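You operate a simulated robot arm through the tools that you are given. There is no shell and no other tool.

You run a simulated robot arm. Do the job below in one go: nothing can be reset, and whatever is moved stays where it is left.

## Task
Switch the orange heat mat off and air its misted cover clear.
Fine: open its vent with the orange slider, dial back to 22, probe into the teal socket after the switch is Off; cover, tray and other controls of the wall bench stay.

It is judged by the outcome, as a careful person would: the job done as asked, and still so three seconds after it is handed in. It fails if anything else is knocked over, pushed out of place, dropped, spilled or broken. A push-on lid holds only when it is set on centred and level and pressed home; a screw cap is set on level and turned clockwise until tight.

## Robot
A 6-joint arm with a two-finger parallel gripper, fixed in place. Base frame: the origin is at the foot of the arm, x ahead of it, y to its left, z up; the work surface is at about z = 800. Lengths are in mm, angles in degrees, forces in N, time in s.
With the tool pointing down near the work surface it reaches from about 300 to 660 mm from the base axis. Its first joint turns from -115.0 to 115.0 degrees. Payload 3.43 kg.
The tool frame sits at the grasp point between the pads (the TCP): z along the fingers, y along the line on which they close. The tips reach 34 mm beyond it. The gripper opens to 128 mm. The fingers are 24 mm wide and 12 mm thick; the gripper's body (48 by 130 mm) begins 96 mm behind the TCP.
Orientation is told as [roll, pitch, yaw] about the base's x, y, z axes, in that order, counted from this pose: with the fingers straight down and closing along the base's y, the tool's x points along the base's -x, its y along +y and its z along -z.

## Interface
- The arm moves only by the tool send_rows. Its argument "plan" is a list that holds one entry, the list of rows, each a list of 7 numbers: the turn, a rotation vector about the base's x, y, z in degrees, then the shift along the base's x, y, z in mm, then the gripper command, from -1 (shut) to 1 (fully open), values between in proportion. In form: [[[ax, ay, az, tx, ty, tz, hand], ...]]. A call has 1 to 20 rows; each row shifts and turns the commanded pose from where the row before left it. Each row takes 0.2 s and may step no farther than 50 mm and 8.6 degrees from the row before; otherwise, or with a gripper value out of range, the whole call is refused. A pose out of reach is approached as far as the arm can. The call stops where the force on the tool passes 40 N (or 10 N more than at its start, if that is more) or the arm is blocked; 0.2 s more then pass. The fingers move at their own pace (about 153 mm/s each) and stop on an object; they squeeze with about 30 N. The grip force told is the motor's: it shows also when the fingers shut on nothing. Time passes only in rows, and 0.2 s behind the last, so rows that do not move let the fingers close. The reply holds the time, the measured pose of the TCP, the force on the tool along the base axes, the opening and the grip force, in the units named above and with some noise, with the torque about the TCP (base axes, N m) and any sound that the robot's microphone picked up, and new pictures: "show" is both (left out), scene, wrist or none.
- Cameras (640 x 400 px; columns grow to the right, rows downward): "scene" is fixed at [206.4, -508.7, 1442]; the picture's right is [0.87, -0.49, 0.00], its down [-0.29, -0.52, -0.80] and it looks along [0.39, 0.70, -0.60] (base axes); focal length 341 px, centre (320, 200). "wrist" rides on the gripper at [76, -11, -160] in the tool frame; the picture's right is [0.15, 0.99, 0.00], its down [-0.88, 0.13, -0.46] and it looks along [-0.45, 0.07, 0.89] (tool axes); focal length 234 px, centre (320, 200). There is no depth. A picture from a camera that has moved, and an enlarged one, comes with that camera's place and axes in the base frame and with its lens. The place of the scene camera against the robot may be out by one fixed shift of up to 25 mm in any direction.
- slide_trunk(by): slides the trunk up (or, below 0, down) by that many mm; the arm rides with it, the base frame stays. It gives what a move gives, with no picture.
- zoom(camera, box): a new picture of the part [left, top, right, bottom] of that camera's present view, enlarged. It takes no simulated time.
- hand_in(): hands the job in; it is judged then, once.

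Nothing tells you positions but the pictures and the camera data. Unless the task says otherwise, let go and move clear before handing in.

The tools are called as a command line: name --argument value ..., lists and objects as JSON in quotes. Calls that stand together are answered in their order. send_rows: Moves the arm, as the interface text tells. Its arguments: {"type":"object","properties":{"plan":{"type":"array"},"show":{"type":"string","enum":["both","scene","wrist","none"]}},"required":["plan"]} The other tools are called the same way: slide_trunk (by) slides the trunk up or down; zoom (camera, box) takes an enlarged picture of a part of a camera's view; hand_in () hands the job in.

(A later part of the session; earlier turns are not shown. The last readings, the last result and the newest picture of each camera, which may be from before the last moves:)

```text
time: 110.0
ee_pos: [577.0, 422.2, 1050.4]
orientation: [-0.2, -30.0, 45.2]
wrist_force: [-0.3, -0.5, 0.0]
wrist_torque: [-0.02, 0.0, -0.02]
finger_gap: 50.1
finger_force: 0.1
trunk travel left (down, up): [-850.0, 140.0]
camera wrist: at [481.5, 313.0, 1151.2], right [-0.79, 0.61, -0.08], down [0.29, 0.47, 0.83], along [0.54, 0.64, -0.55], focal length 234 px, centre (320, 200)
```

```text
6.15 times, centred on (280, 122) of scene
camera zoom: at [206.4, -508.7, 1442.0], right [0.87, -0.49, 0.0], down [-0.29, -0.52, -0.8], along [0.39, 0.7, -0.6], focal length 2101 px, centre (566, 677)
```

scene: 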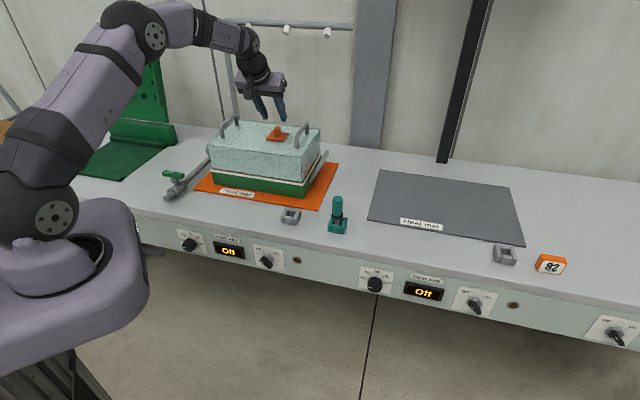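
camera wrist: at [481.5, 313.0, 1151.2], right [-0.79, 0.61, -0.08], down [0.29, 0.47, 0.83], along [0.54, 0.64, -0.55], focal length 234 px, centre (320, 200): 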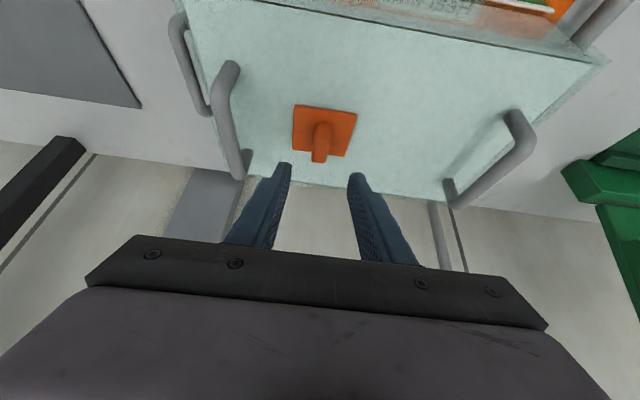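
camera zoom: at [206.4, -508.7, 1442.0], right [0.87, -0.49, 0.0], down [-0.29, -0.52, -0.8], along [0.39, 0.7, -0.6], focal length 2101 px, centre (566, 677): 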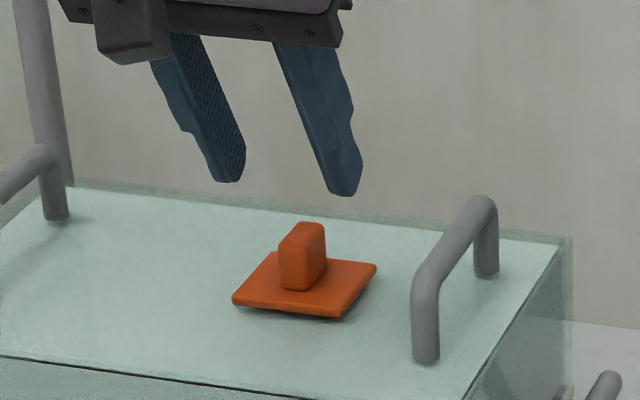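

The fingers straddle the knob line well. Descending 38 mm, which keeps the tips above the plate.

send_rows --plan '[[[0, 0, 0, 0.5, -0.5, -15, -0.22], [0, 0, 0, 0, 0, -13, -0.22], [0, 0, 0, 0, 0, -10, -0.22], [0, 0, 0, 0, 0, 0, -0.22]]]'

zoom --camera "wrist" --box '[240, 120, 400, 220]'

zoom --camera "scene" --box '[235, 90, 325, 155]'

```text
time: 111.0
ee_pos: [577.4, 421.5, 1013.6]
orientation: [-0.1, -29.9, 45.2]
wrist_force: [-0.2, -0.5, 0.3]
wrist_torque: [0.01, 0.02, 0.01]
finger_gap: 49.8
finger_force: 0.0
trunk travel left (down, up): [-850.0, 140.0]
camera wrist: at [481.9, 312.7, 1113.5], right [-0.79, 0.61, -0.07], down [0.29, 0.47, 0.83], along [0.54, 0.64, -0.55], focal length 234 px, centre (320, 200)
```

scene: 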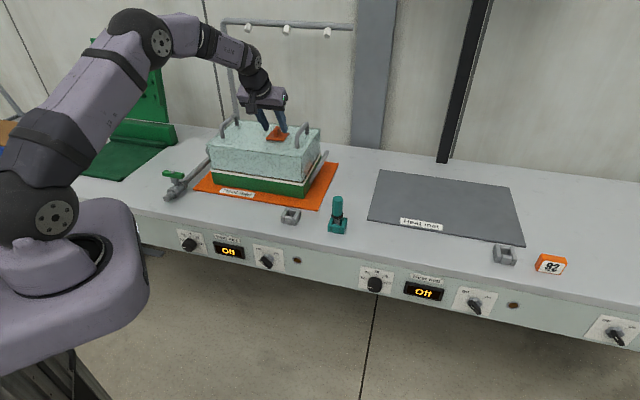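
wrist: 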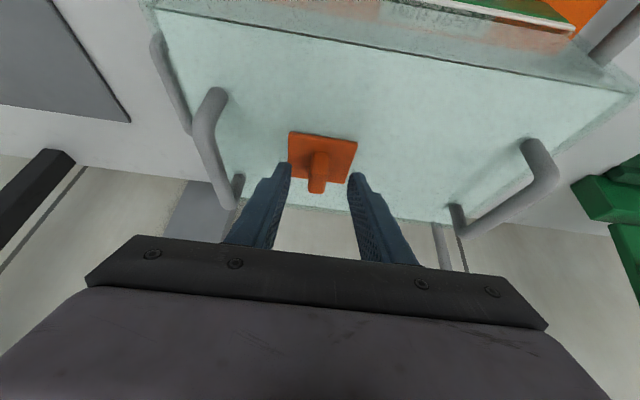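

```text
4.00 times, centred on (320, 170) of wrist
camera zoom: at [481.9, 312.7, 1113.5], right [-0.79, 0.61, -0.07], down [0.29, 0.47, 0.83], along [0.54, 0.64, -0.55], focal length 937 px, centre (320, 320)
```

zoom: 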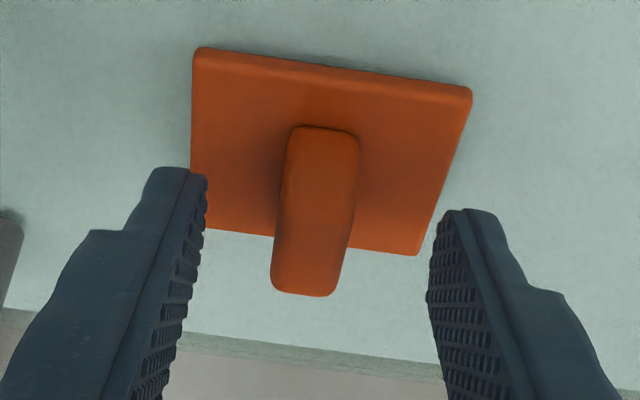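

```text
6.15 times, centred on (280, 122) of scene
camera zoom: at [206.4, -508.7, 1442.0], right [0.87, -0.49, 0.0], down [-0.29, -0.52, -0.8], along [0.39, 0.7, -0.6], focal length 2101 px, centre (566, 677)
```

zoom: 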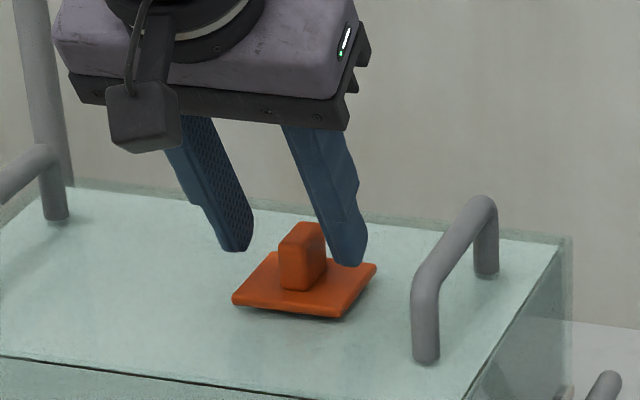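

The knob is centred between the tips. Closing gently on it.

send_rows --plan '[[[0, 0, 0, 0, 0, 0, -0.5], [0, 0, 0, 0, 0, 0, -0.7], [0, 0, 0, 0, 0, 0, -1], [0, 0, 0, 0, 0, 0, -1]]]'

zoom --camera "wrist" --box '[240, 120, 400, 220]'

zoom --camera "scene" --box '[190, 90, 350, 205]'

```text
time: 112.0
ee_pos: [577.7, 421.3, 1012.9]
orientation: [0.0, -29.8, 45.1]
wrist_force: [0.9, -1.1, -0.4]
wrist_torque: [0.01, 0.0, -0.08]
finger_gap: 15.3
finger_force: 29.6
trunk travel left (down, up): [-850.0, 140.0]
camera wrist: at [482.1, 312.6, 1113.7], right [-0.79, 0.61, -0.07], down [0.29, 0.47, 0.83], along [0.54, 0.64, -0.55], focal length 234 px, centre (320, 200)
```

scene: 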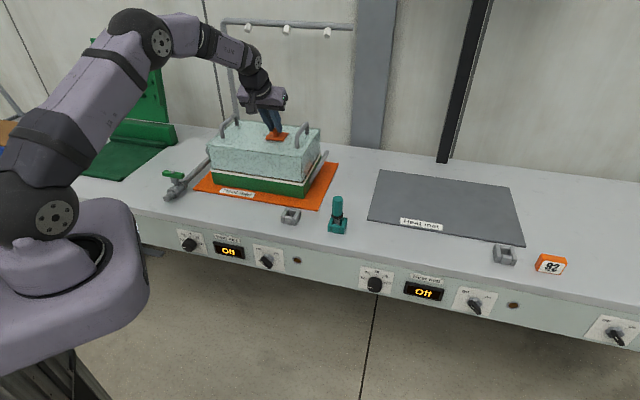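
wrist: 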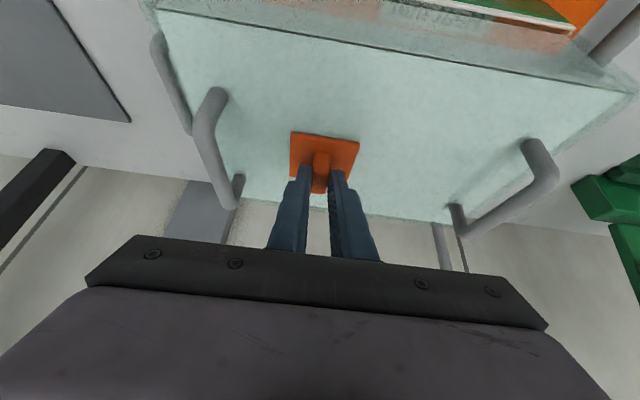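

```text
4.00 times, centred on (320, 170) of wrist
camera zoom: at [482.1, 312.6, 1113.7], right [-0.79, 0.61, -0.07], down [0.29, 0.47, 0.83], along [0.54, 0.64, -0.55], focal length 937 px, centre (320, 320)
```

zoom: 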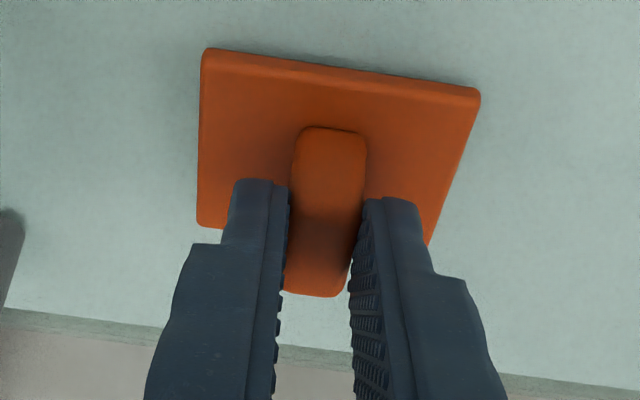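

```text
3.48 times, centred on (270, 148) of scene
camera zoom: at [206.4, -508.7, 1442.0], right [0.87, -0.49, 0.0], down [-0.29, -0.52, -0.8], along [0.39, 0.7, -0.6], focal length 1187 px, centre (494, 383)
```

zoom: 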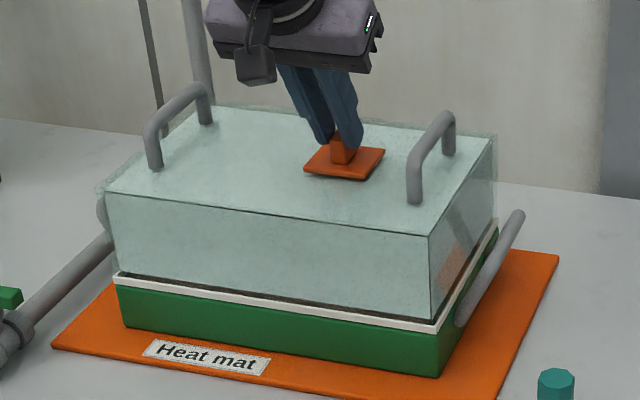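

The knob is held, and the slider already shifted slightly toward -s with no force while the cover stayed put. I'll slide it that way in small steps, watching force and the cover.

send_rows --plan '[[[0, 0, 0, -2.1, 2.1, 0, -1], [0, 0, 0, -2.8, 2.8, 0, -1], [0, 0, 0, -2.8, 2.8, 0, -1], [0, 0, 0, 0, 0, 0, -1]]]'

zoom --camera "wrist" --box '[240, 120, 400, 220]'

zoom --camera "scene" --box '[190, 90, 350, 205]'

```text
time: 113.0
ee_pos: [569.4, 428.5, 1012.5]
orientation: [-0.1, -29.8, 45.2]
wrist_force: [-0.2, -0.1, -0.2]
wrist_torque: [0.01, 0.02, -0.04]
finger_gap: 15.2
finger_force: 29.4
trunk travel left (down, up): [-850.0, 140.0]
camera wrist: at [474.5, 320.2, 1113.7], right [-0.79, 0.61, -0.07], down [0.29, 0.47, 0.83], along [0.54, 0.64, -0.55], focal length 234 px, centre (320, 200)
```

scene: 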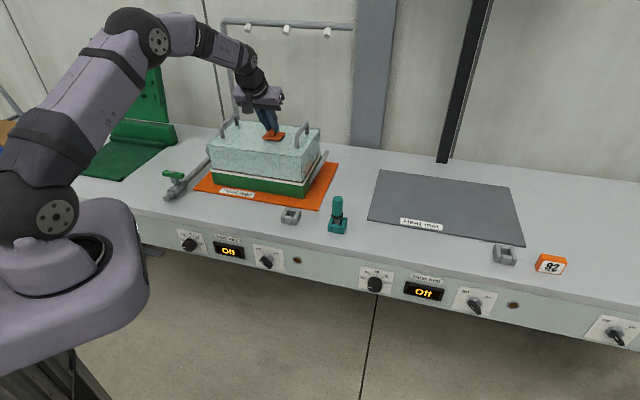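
wrist: 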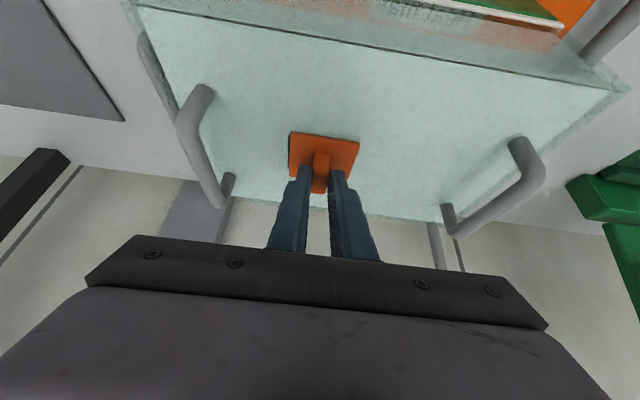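

```text
4.00 times, centred on (320, 170) of wrist
camera zoom: at [474.5, 320.2, 1113.7], right [-0.79, 0.61, -0.07], down [0.29, 0.47, 0.83], along [0.54, 0.64, -0.55], focal length 937 px, centre (320, 320)
```

zoom: 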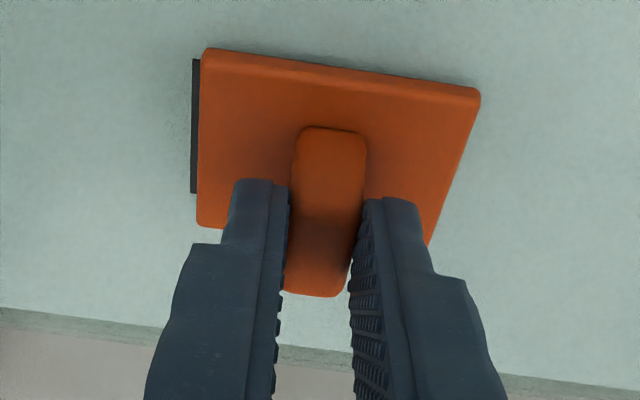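

```text
3.48 times, centred on (270, 148) of scene
camera zoom: at [206.4, -508.7, 1442.0], right [0.87, -0.49, 0.0], down [-0.29, -0.52, -0.8], along [0.39, 0.7, -0.6], focal length 1187 px, centre (494, 383)
```

zoom: 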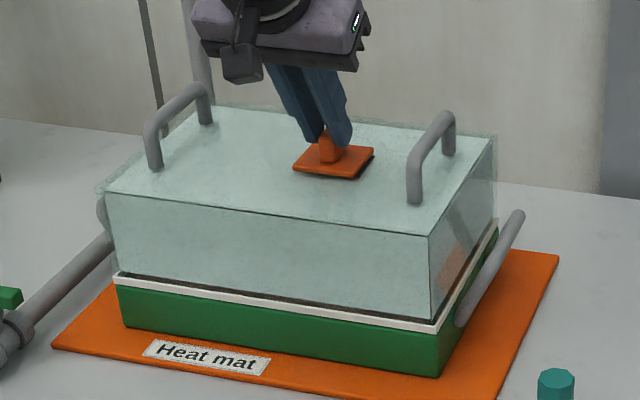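

A dark vent opening is appearing behind the plate, with zero force and the cover unmoved, so this is the right direction. Continuing.

send_rows --plan '[[[0, 0, 0, -2.8, 2.8, 0, -1], [0, 0, 0, -2.8, 2.8, 0, -1], [0, 0, 0, -2.8, 2.8, 0, -1], [0, 0, 0, -2.8, 2.8, 0, -1], [0, 0, 0, -2.8, 2.8, 0, -1], [0, 0, 0, 0, 0, 0, -1]]]'

zoom --camera "wrist" --box '[240, 120, 400, 220]'

zoom --camera "scene" --box '[190, 90, 350, 205]'

```text
time: 114.4
ee_pos: [556.0, 443.1, 1013.2]
orientation: [-0.2, -29.8, 45.1]
wrist_force: [-1.0, -0.6, -0.8]
wrist_torque: [-0.04, 0.06, -0.08]
finger_gap: 15.1
finger_force: 29.6
trunk travel left (down, up): [-850.0, 140.0]
camera wrist: at [460.4, 334.3, 1113.7], right [-0.79, 0.61, -0.08], down [0.29, 0.47, 0.83], along [0.54, 0.64, -0.55], focal length 234 px, centre (320, 200)
```

scene: 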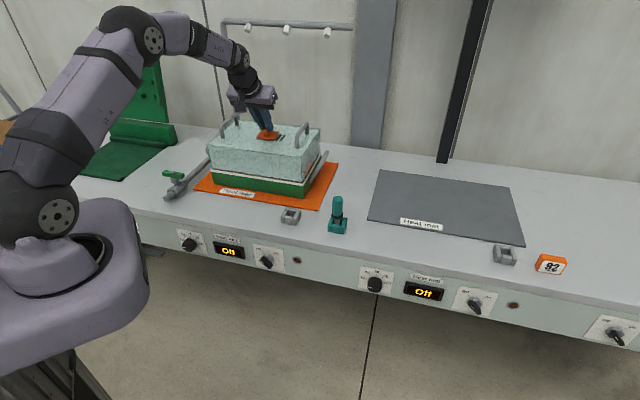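
wrist: 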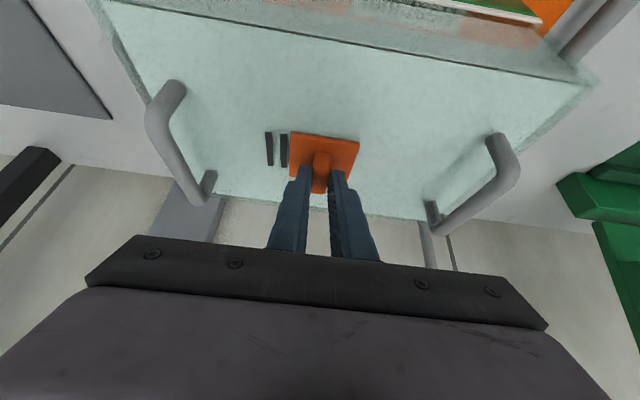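

```text
4.00 times, centred on (320, 170) of wrist
camera zoom: at [460.4, 334.3, 1113.7], right [-0.79, 0.61, -0.08], down [0.29, 0.47, 0.83], along [0.54, 0.64, -0.55], focal length 937 px, centre (320, 320)
```

zoom: 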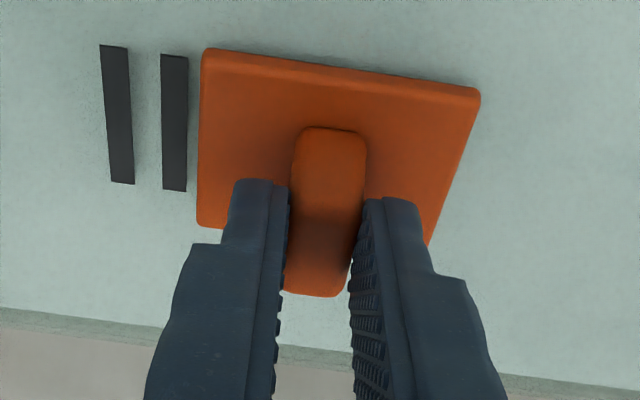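

```text
3.48 times, centred on (270, 148) of scene
camera zoom: at [206.4, -508.7, 1442.0], right [0.87, -0.49, 0.0], down [-0.29, -0.52, -0.8], along [0.39, 0.7, -0.6], focal length 1187 px, centre (494, 383)
```

zoom: 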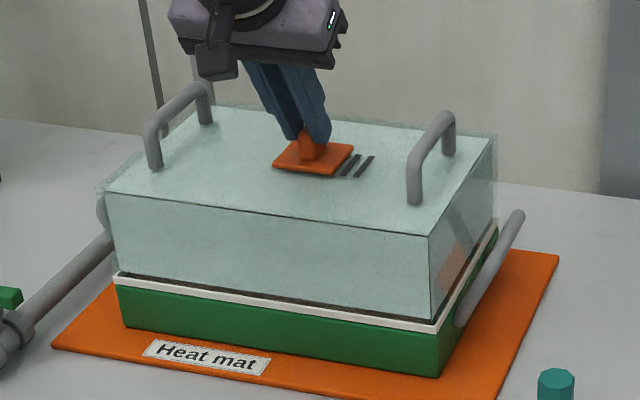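

Two vent slots are uncovered. Continuing to expose the rest, up to the end stop.

send_rows --plan '[[[0, 0, 0, -2.8, 2.8, 0, -1], [0, 0, 0, -2.8, 2.8, 0, -1], [0, 0, 0, -2.8, 2.8, 0, -1], [0, 0, 0, 0, 0, 0, -1]]]'

zoom --camera "wrist" --box '[240, 120, 400, 220]'

zoom --camera "scene" --box '[190, 90, 350, 205]'

```text
time: 115.4
ee_pos: [547.3, 451.5, 1013.1]
orientation: [-0.1, -29.9, 45.2]
wrist_force: [-0.7, 0.0, 0.1]
wrist_torque: [0.12, -0.02, -0.04]
finger_gap: 15.0
finger_force: 30.2
trunk travel left (down, up): [-850.0, 140.0]
camera wrist: at [452.1, 342.6, 1113.7], right [-0.79, 0.61, -0.08], down [0.29, 0.47, 0.83], along [0.54, 0.64, -0.55], focal length 234 px, centre (320, 200)
```

scene: 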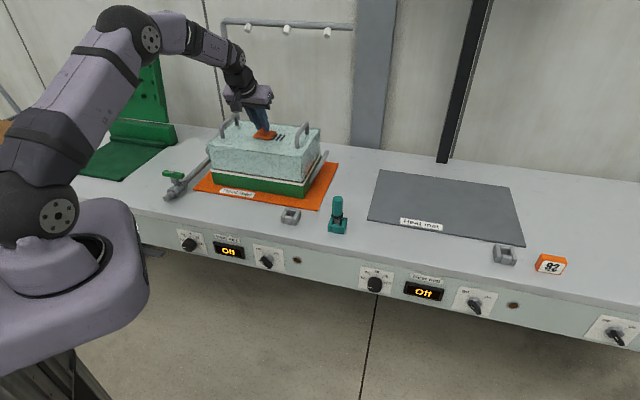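
wrist: 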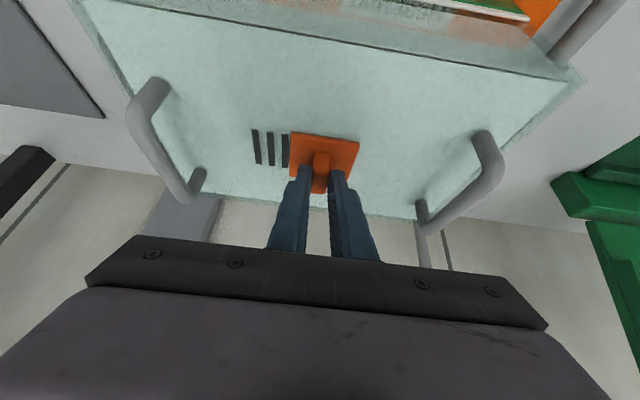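

```text
4.00 times, centred on (320, 170) of wrist
camera zoom: at [452.1, 342.6, 1113.7], right [-0.79, 0.61, -0.08], down [0.29, 0.47, 0.83], along [0.54, 0.64, -0.55], focal length 937 px, centre (320, 320)
```

zoom: 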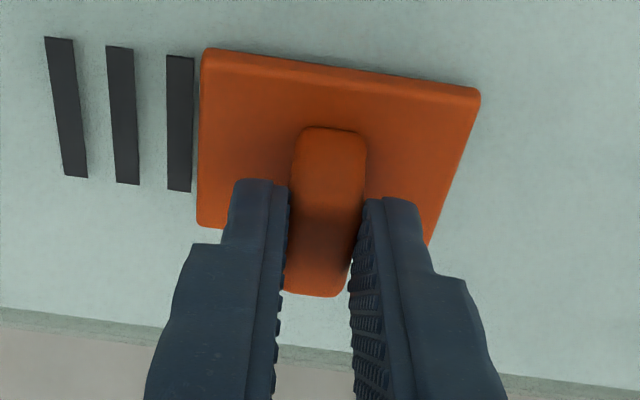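

```text
3.48 times, centred on (270, 148) of scene
camera zoom: at [206.4, -508.7, 1442.0], right [0.87, -0.49, 0.0], down [-0.29, -0.52, -0.8], along [0.39, 0.7, -0.6], focal length 1187 px, centre (494, 383)
```

zoom: 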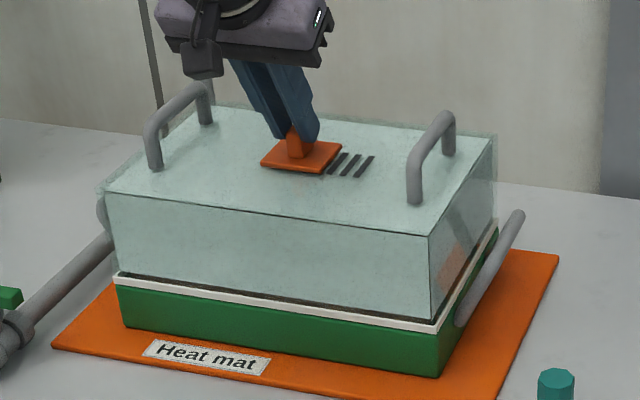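

Three slots are open with no resistance yet. A few more millimetres to find the end stop gently.

send_rows --plan '[[[0, 0, 0, -2.1, 2.1, 0, -1], [0, 0, 0, -1.4, 1.4, 0, -1], [0, 0, 0, 0, 0, 0, -1]]]' --show "none"

zoom --camera "wrist" --box '[240, 120, 400, 220]'

```text
time: 116.2
ee_pos: [544.2, 454.6, 1012.2]
orientation: [-0.2, -29.8, 45.0]
wrist_force: [-0.5, 0.1, -0.9]
wrist_torque: [-0.08, 0.12, -0.03]
finger_gap: 14.9
finger_force: 29.8
trunk travel left (down, up): [-850.0, 140.0]
```

```text
4.00 times, centred on (320, 170) of wrist
camera zoom: at [448.7, 346.0, 1113.7], right [-0.79, 0.61, -0.07], down [0.29, 0.47, 0.83], along [0.54, 0.64, -0.55], focal length 937 px, centre (320, 320)
```

zoom: 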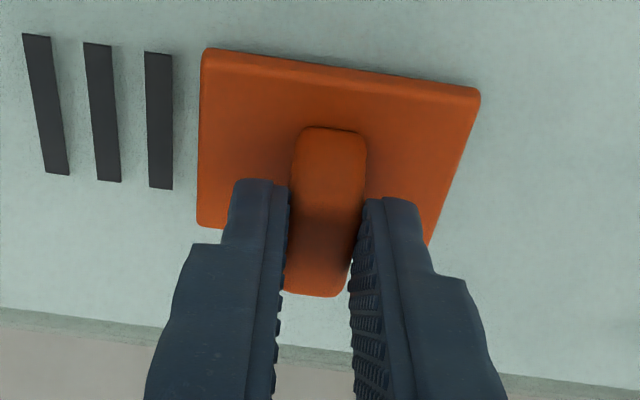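

send_rows --plan '[[[0, 0, 0, -2.1, 2.1, 0, -1], [0, 0, 0, -2.1, 2.1, 0, -1], [0, 0, 0, 0, 0, 0, -1]]]'

zoom --camera "wrist" --box '[240, 120, 400, 220]'

zoom --camera "scene" --box '[190, 90, 350, 205]'

```text
time: 117.0
ee_pos: [540.2, 459.9, 1012.6]
orientation: [-0.2, -29.9, 45.2]
wrist_force: [-1.0, -0.5, -0.1]
wrist_torque: [0.09, -0.04, 0.02]
finger_gap: 15.1
finger_force: 30.0
trunk travel left (down, up): [-850.0, 140.0]
camera wrist: at [444.5, 350.4, 1113.7], right [-0.79, 0.61, -0.07], down [0.29, 0.47, 0.83], along [0.54, 0.64, -0.55], focal length 234 px, centre (320, 200)
```

scene: 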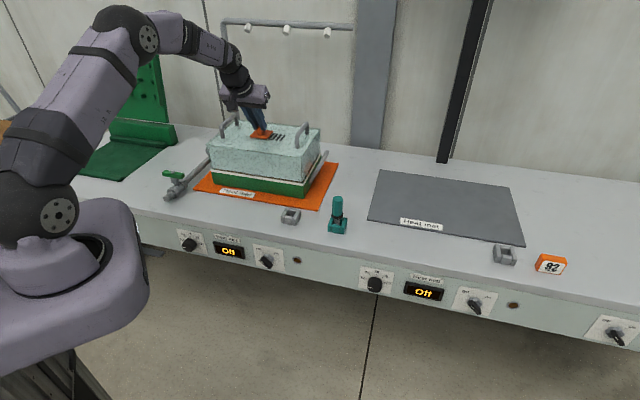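
wrist: 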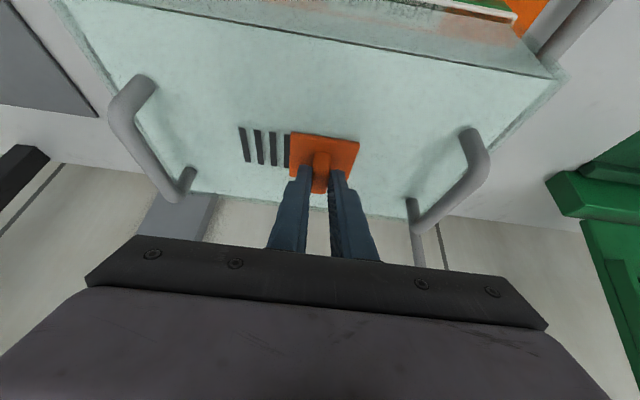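

```text
4.00 times, centred on (320, 170) of wrist
camera zoom: at [444.5, 350.4, 1113.7], right [-0.79, 0.61, -0.07], down [0.29, 0.47, 0.83], along [0.54, 0.64, -0.55], focal length 937 px, centre (320, 320)
```

zoom: 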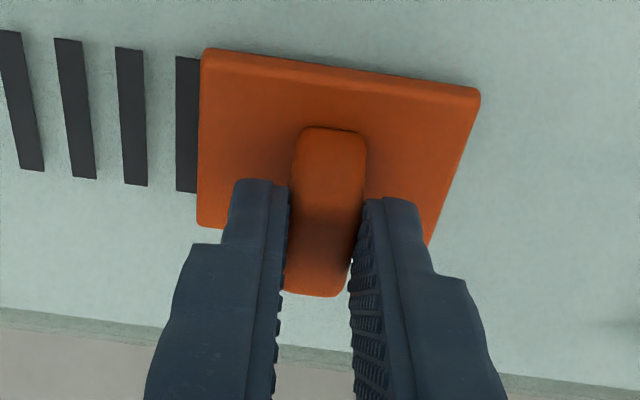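

```text
3.48 times, centred on (270, 148) of scene
camera zoom: at [206.4, -508.7, 1442.0], right [0.87, -0.49, 0.0], down [-0.29, -0.52, -0.8], along [0.39, 0.7, -0.6], focal length 1187 px, centre (494, 383)
```

zoom: 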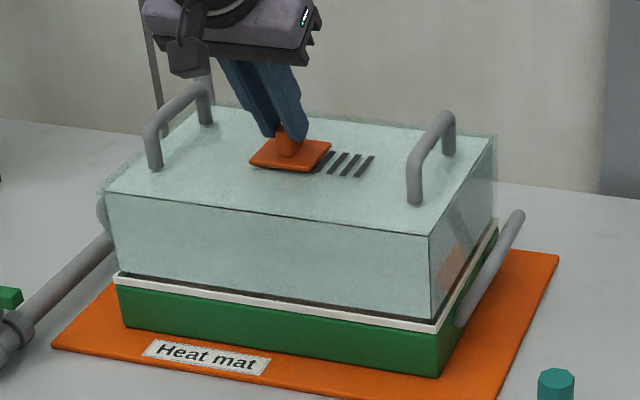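

A fourth slot appears; continuing.

send_rows --plan '[[[0, 0, 0, -2.1, 2.1, 0, -1], [0, 0, 0, -2.1, 2.1, 0, -1], [0, 0, 0, 0, 0, 0, -1]]]' --show "none"

zoom --camera "wrist" --box '[240, 120, 400, 220]'

```text
time: 117.8
ee_pos: [537.3, 464.1, 1012.8]
orientation: [-0.1, -29.9, 45.1]
wrist_force: [0.8, -0.3, -0.6]
wrist_torque: [-0.1, 0.06, 0.0]
finger_gap: 15.2
finger_force: 29.9
trunk travel left (down, up): [-850.0, 140.0]
```

```text
4.00 times, centred on (320, 170) of wrist
camera zoom: at [440.8, 354.4, 1113.6], right [-0.79, 0.61, -0.07], down [0.29, 0.47, 0.83], along [0.54, 0.64, -0.55], focal length 937 px, centre (320, 320)
```

zoom: 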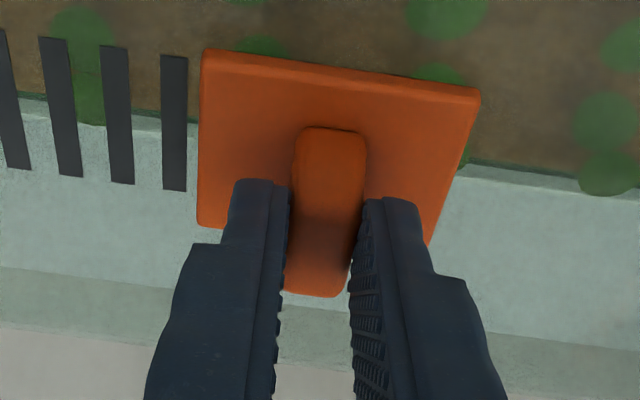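

The mist is clearing; I can see soil and plants through the cover now. One more small nudge to be sure it's fully open.

send_rows --plan '[[[0, 0, 0, -1.4, 1.4, 0, -1], [0, 0, 0, -0.7, 0.7, 0, -1], [0, 0, 0, 0, 0, 0, -1], [0, 0, 0, 0, 0, 0, -1]]]'

zoom --camera "scene" --box '[190, 90, 350, 205]'

zoom --camera "wrist" --box '[240, 120, 400, 220]'

```text
time: 118.8
ee_pos: [534.3, 467.2, 1013.1]
orientation: [-0.1, -29.8, 45.1]
wrist_force: [0.0, 0.9, -0.1]
wrist_torque: [0.01, 0.01, -0.01]
finger_gap: 15.1
finger_force: 30.1
trunk travel left (down, up): [-850.0, 140.0]
camera wrist: at [438.5, 356.6, 1113.7], right [-0.79, 0.61, -0.07], down [0.29, 0.47, 0.83], along [0.54, 0.64, -0.55], focal length 234 px, centre (320, 200)
```

scene: 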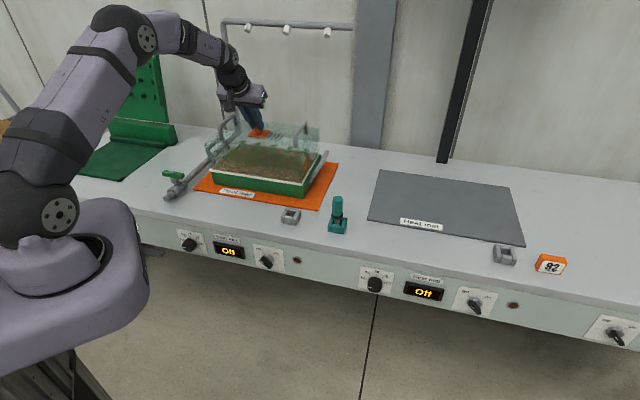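
wrist: 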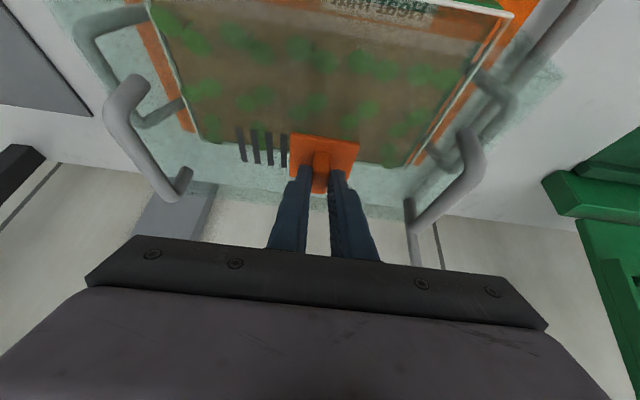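

```text
3.48 times, centred on (270, 148) of scene
camera zoom: at [206.4, -508.7, 1442.0], right [0.87, -0.49, 0.0], down [-0.29, -0.52, -0.8], along [0.39, 0.7, -0.6], focal length 1187 px, centre (494, 383)
```

zoom: 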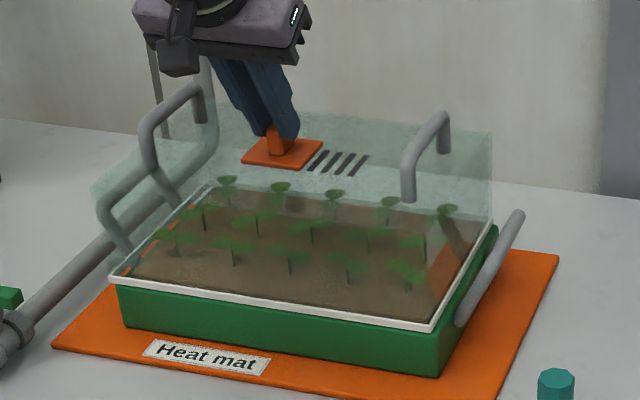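

```text
4.00 times, centred on (320, 170) of wrist
camera zoom: at [438.5, 356.6, 1113.7], right [-0.79, 0.61, -0.07], down [0.29, 0.47, 0.83], along [0.54, 0.64, -0.55], focal length 937 px, centre (320, 320)
```

zoom: 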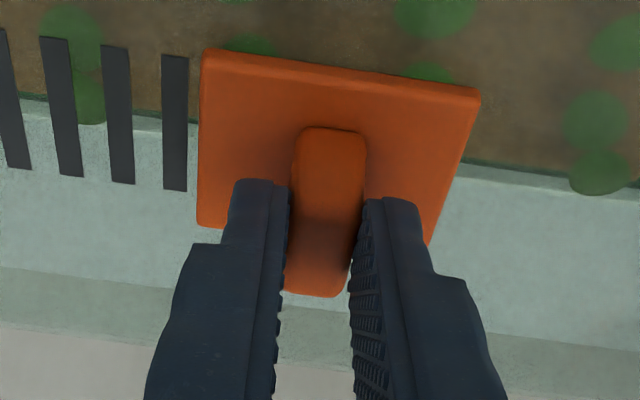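

The cover has cleared fully. But the slots didn't move relative to the plate in that last nudge, so the slider reached its stop and the cover may have shifted slightly. I'll measure it with the same zooms as before.

zoom --camera "scene" --box '[235, 90, 325, 155]'

zoom --camera "scene" --box '[190, 100, 350, 215]'

zoom --camera "scene" --box '[280, 130, 340, 205]'

zoom --camera "scene" --box '[195, 110, 265, 205]'

```text
6.15 times, centred on (280, 122) of scene
camera zoom: at [206.4, -508.7, 1442.0], right [0.87, -0.49, 0.0], down [-0.29, -0.52, -0.8], along [0.39, 0.7, -0.6], focal length 2101 px, centre (566, 677)
```

zoom: 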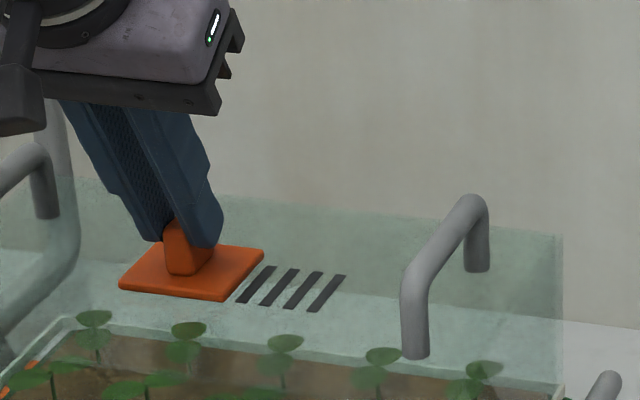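

```text
3.48 times, centred on (270, 158) of scene
camera zoom: at [206.4, -508.7, 1442.0], right [0.87, -0.49, 0.0], down [-0.29, -0.52, -0.8], along [0.39, 0.7, -0.6], focal length 1187 px, centre (494, 348)
```

zoom: 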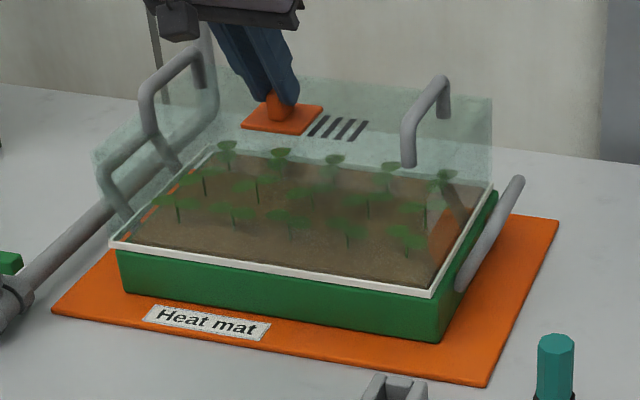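

```text
5.33 times, centred on (310, 168) of scene
camera zoom: at [206.4, -508.7, 1442.0], right [0.87, -0.49, 0.0], down [-0.29, -0.52, -0.8], along [0.39, 0.7, -0.6], focal length 1820 px, centre (373, 373)
```

zoom: 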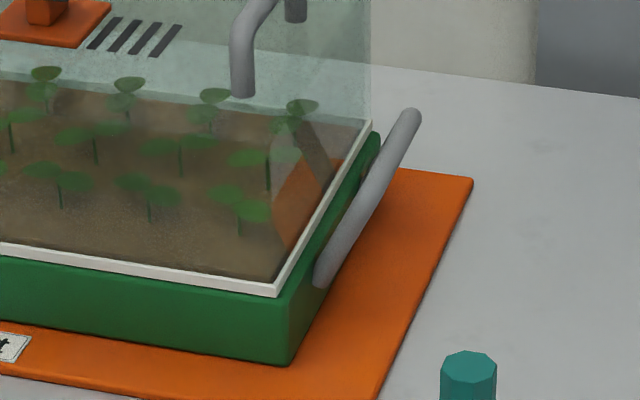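

```text
4.21 times, centred on (230, 158) of scene
camera zoom: at [206.4, -508.7, 1442.0], right [0.87, -0.49, 0.0], down [-0.29, -0.52, -0.8], along [0.39, 0.7, -0.6], focal length 1437 px, centre (699, 379)
```

zoom: 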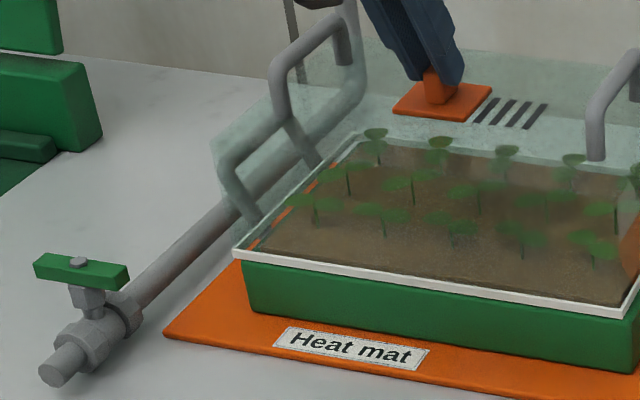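

The cover (with its white rim) has moved about 5 mm toward -s relative to the tray, which itself is unmoved. I'll release the slider, rise, and then ease the cover back by its left handle.

send_rows --plan '[[[0, 0, 0, 0, 0, 0, -0.4], [0, 0, 0, 0, 0, 0, -0.3], [0, 0, 0, 0, 0, 15, -0.3], [0, 0, 0, 0, 0, 25, -0.3], [0, 0, 0, 0, 0, 30, -0.3], [0, 0, 0, 0, 0, 0, -0.3]]]'

zoom --camera "scene" --box '[190, 100, 350, 215]'

zoom --camera "scene" --box '[235, 90, 325, 155]'

```text
time: 120.2
ee_pos: [534.4, 466.6, 1083.2]
orientation: [-0.2, -29.9, 45.1]
wrist_force: [0.7, 0.4, -0.3]
wrist_torque: [0.01, -0.03, 0.02]
finger_gap: 44.7
finger_force: 0.0
trunk travel left (down, up): [-850.0, 140.0]
camera wrist: at [438.6, 357.4, 1183.8], right [-0.79, 0.61, -0.08], down [0.29, 0.47, 0.83], along [0.54, 0.64, -0.55], focal length 234 px, centre (320, 200)
```

scene: 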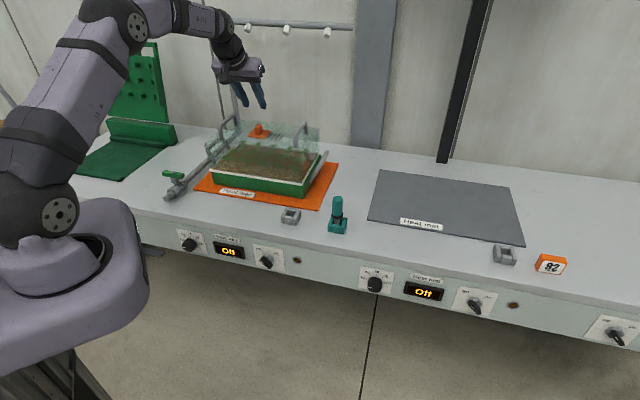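
wrist: 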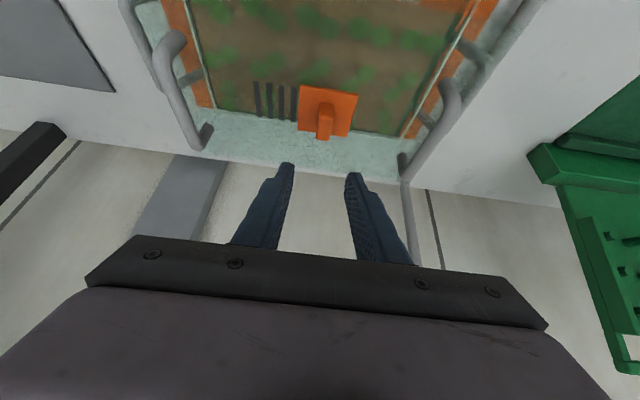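

```text
3.48 times, centred on (270, 158) of scene
camera zoom: at [206.4, -508.7, 1442.0], right [0.87, -0.49, 0.0], down [-0.29, -0.52, -0.8], along [0.39, 0.7, -0.6], focal length 1187 px, centre (494, 348)
```

zoom: 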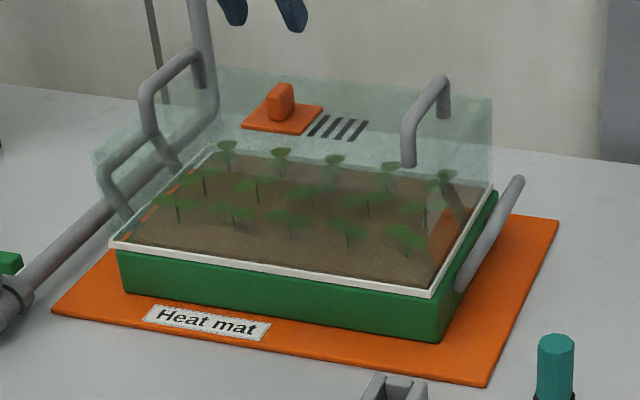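

```text
6.15 times, centred on (280, 122) of scene
camera zoom: at [206.4, -508.7, 1442.0], right [0.87, -0.49, 0.0], down [-0.29, -0.52, -0.8], along [0.39, 0.7, -0.6], focal length 2101 px, centre (566, 677)
```

zoom: 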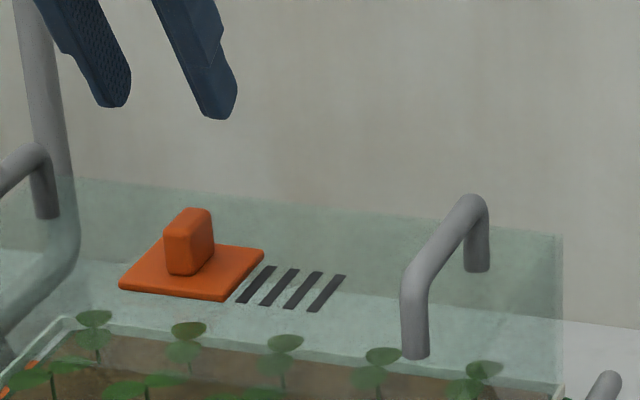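

The slider stays put, and the vent's four slots are open. Now closing the fingers and moving outside the left handle, still above it, to look.

send_rows --plan '[[[0, 0, 0, -33.7, 33.7, 0, -1], [0, 0, 0, -33.7, 33.7, 0, -1], [0, 0, 0, -33.7, 33.7, 0, -1], [0, 0, 0, 0, 0, 0, -1]]]'

zoom --camera "wrist" --box '[200, 60, 400, 200]'

zoom --camera "scene" --box '[190, 80, 290, 165]'

```text
time: 121.2
ee_pos: [433.8, 567.2, 1083.4]
orientation: [-0.1, -29.8, 45.0]
wrist_force: [-0.2, 0.5, 0.0]
wrist_torque: [-0.01, 0.03, -0.01]
finger_gap: 0.0
finger_force: 30.2
trunk travel left (down, up): [-850.0, 140.0]
camera wrist: at [337.6, 457.9, 1183.7], right [-0.79, 0.61, -0.07], down [0.29, 0.47, 0.83], along [0.54, 0.64, -0.55], focal length 234 px, centre (320, 200)
```

scene: 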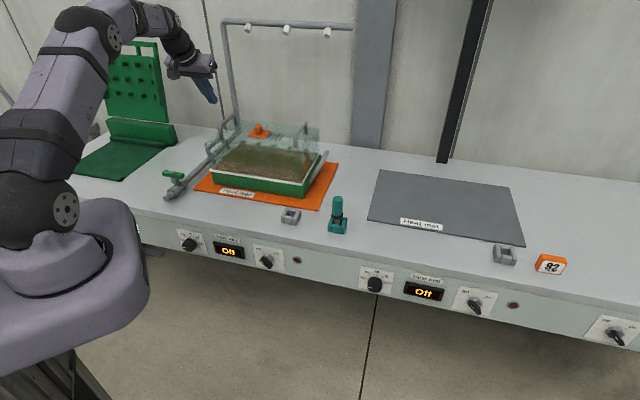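
wrist: 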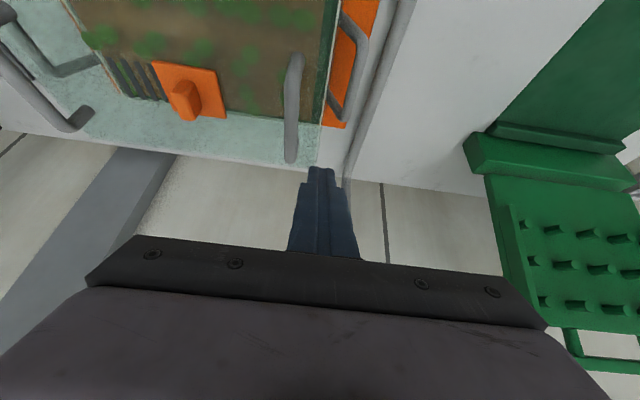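

```text
2.86 times, centred on (300, 130) of wrist
camera zoom: at [337.6, 457.9, 1183.7], right [-0.79, 0.61, -0.07], down [0.29, 0.47, 0.83], along [0.54, 0.64, -0.55], focal length 669 px, centre (377, 400)
```

zoom: 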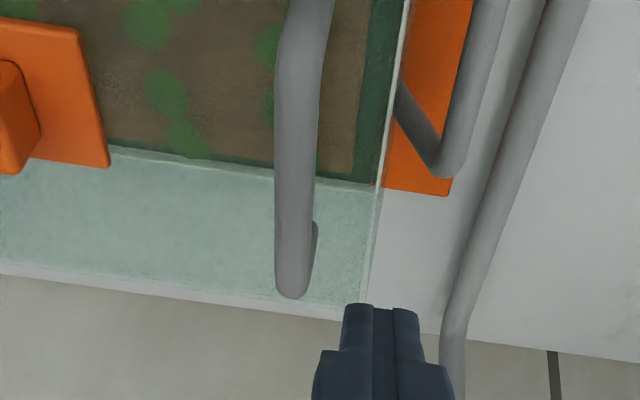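

```text
4.71 times, centred on (240, 122) of scene
camera zoom: at [206.4, -508.7, 1442.0], right [0.87, -0.49, 0.0], down [-0.29, -0.52, -0.8], along [0.39, 0.7, -0.6], focal length 1606 px, centre (696, 565)
```

zoom: 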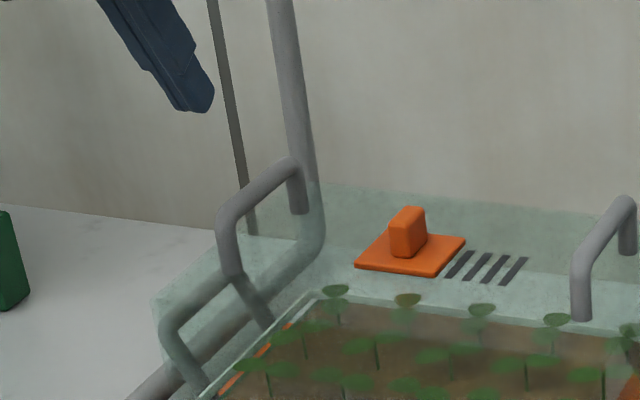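

The left handle bar is at s≈-64 and my fingertips are about 12 mm outside it. Lowering beside it, then approaching slowly to contact.

send_rows --plan '[[[0, 0, 0, 0, 0, -25, -1], [0, 0, 0, 0, 0, -25, -1], [0, 0, 0, 0, 0, -19, -1], [0, 0, 0, 3.5, -3.5, 0, -1], [0, 0, 0, 2.1, -2.1, 0, -1], [0, 0, 0, 0, 0, 0, -1]]]'

zoom --camera "wrist" --box '[220, 80, 400, 200]'

zoom --camera "scene" --box '[190, 80, 290, 165]'

```text
time: 122.6
ee_pos: [438.2, 560.3, 1013.3]
orientation: [-0.1, -29.8, 45.1]
wrist_force: [0.1, 0.1, 0.2]
wrist_torque: [0.0, 0.01, -0.02]
finger_gap: 0.0
finger_force: 29.7
trunk travel left (down, up): [-850.0, 140.0]
camera wrist: at [342.5, 452.0, 1114.4], right [-0.79, 0.61, -0.07], down [0.29, 0.47, 0.83], along [0.54, 0.64, -0.55], focal length 234 px, centre (320, 200)
```

scene: 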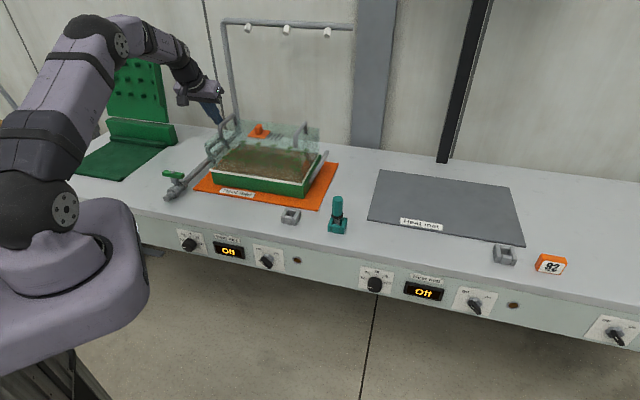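
wrist: 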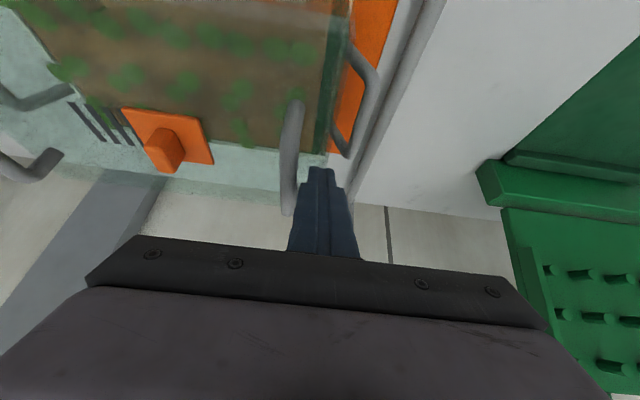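

```text
3.33 times, centred on (310, 140) of wrist
camera zoom: at [342.5, 452.0, 1114.4], right [-0.79, 0.61, -0.07], down [0.29, 0.47, 0.83], along [0.54, 0.64, -0.55], focal length 781 px, centre (353, 400)
```

zoom: 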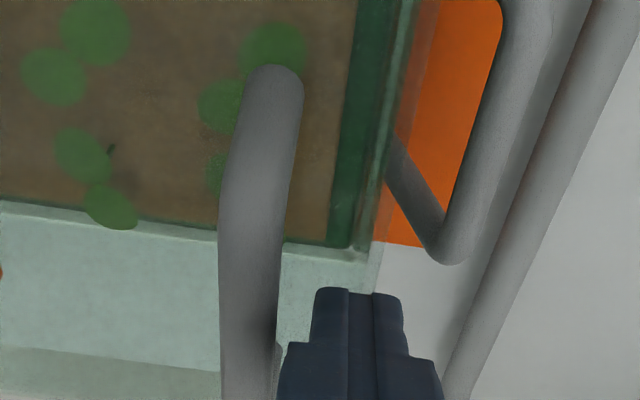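

```text
4.71 times, centred on (240, 122) of scene
camera zoom: at [206.4, -508.7, 1442.0], right [0.87, -0.49, 0.0], down [-0.29, -0.52, -0.8], along [0.39, 0.7, -0.6], focal length 1606 px, centre (696, 565)
```

zoom: 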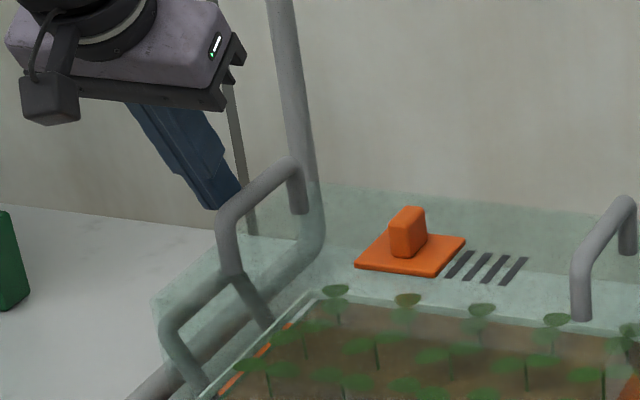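

send_rows --plan '[[[0, 0, 0, 1.4, -1.4, 0, -1], [0, 0, 0, 1.4, -1.4, 0, -1], [0, 0, 0, 0, 0, 0, -1]]]' --show "none"

zoom --camera "wrist" --box '[220, 80, 400, 200]'

zoom --camera "scene" --box '[235, 90, 325, 155]'

```text
time: 123.4
ee_pos: [441.4, 558.1, 1013.7]
orientation: [-0.1, -29.9, 45.1]
wrist_force: [0.2, -0.4, -0.3]
wrist_torque: [-0.01, -0.03, -0.01]
finger_gap: 0.0
finger_force: 30.4
trunk travel left (down, up): [-850.0, 140.0]
```

```text
3.33 times, centred on (310, 140) of wrist
camera zoom: at [345.8, 449.0, 1114.7], right [-0.79, 0.61, -0.08], down [0.29, 0.47, 0.83], along [0.54, 0.64, -0.55], focal length 781 px, centre (353, 400)
```

zoom: 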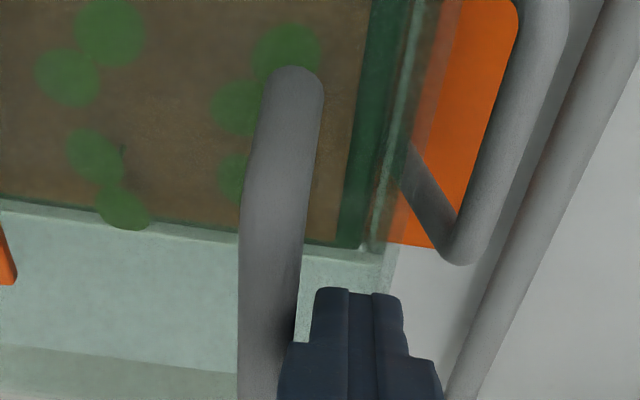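

```text
6.15 times, centred on (280, 122) of scene
camera zoom: at [206.4, -508.7, 1442.0], right [0.87, -0.49, 0.0], down [-0.29, -0.52, -0.8], along [0.39, 0.7, -0.6], focal length 2101 px, centre (566, 677)
```

zoom: 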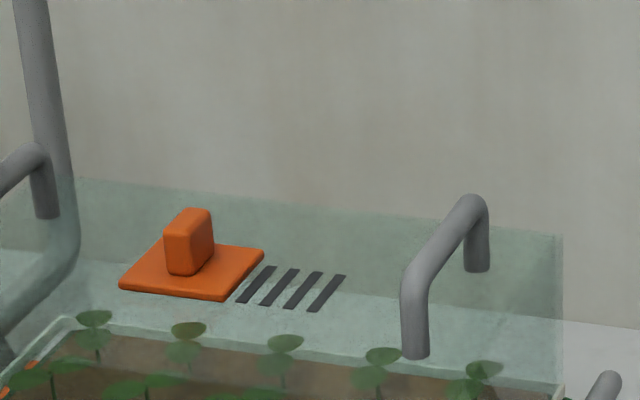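

send_rows --plan '[[[0, 0, 0, 1.4, -1.4, 0, -1], [0, 0, 0, 1.4, -1.4, 0, -1], [0, 0, 0, 0, 0, 0, -1]]]' --show "none"

zoom --camera "wrist" --box '[220, 80, 400, 200]'

zoom --camera "scene" --box '[235, 90, 325, 155]'

```text
time: 124.2
ee_pos: [443.3, 556.2, 1013.2]
orientation: [-0.1, -29.9, 45.0]
wrist_force: [-0.4, 0.0, 0.3]
wrist_torque: [-0.01, 0.04, 0.03]
finger_gap: 0.0
finger_force: 30.1
trunk travel left (down, up): [-850.0, 140.0]
```

```text
3.33 times, centred on (310, 140) of wrist
camera zoom: at [348.6, 446.2, 1114.8], right [-0.79, 0.61, -0.07], down [0.29, 0.47, 0.83], along [0.54, 0.64, -0.55], focal length 781 px, centre (353, 400)
```

zoom: 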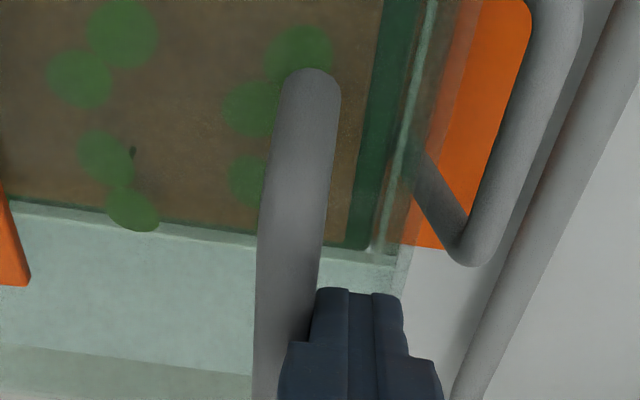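

```text
6.15 times, centred on (280, 122) of scene
camera zoom: at [206.4, -508.7, 1442.0], right [0.87, -0.49, 0.0], down [-0.29, -0.52, -0.8], along [0.39, 0.7, -0.6], focal length 2101 px, centre (566, 677)
```

zoom: 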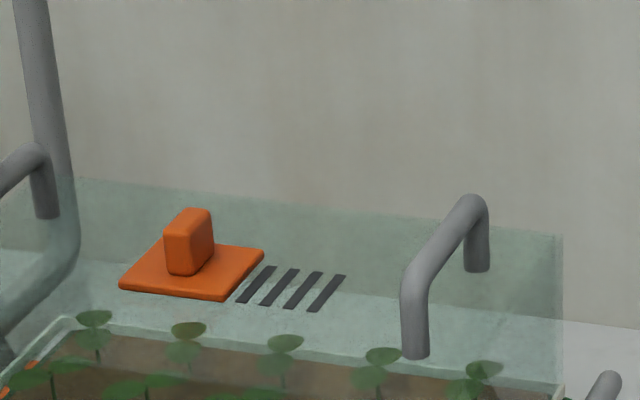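

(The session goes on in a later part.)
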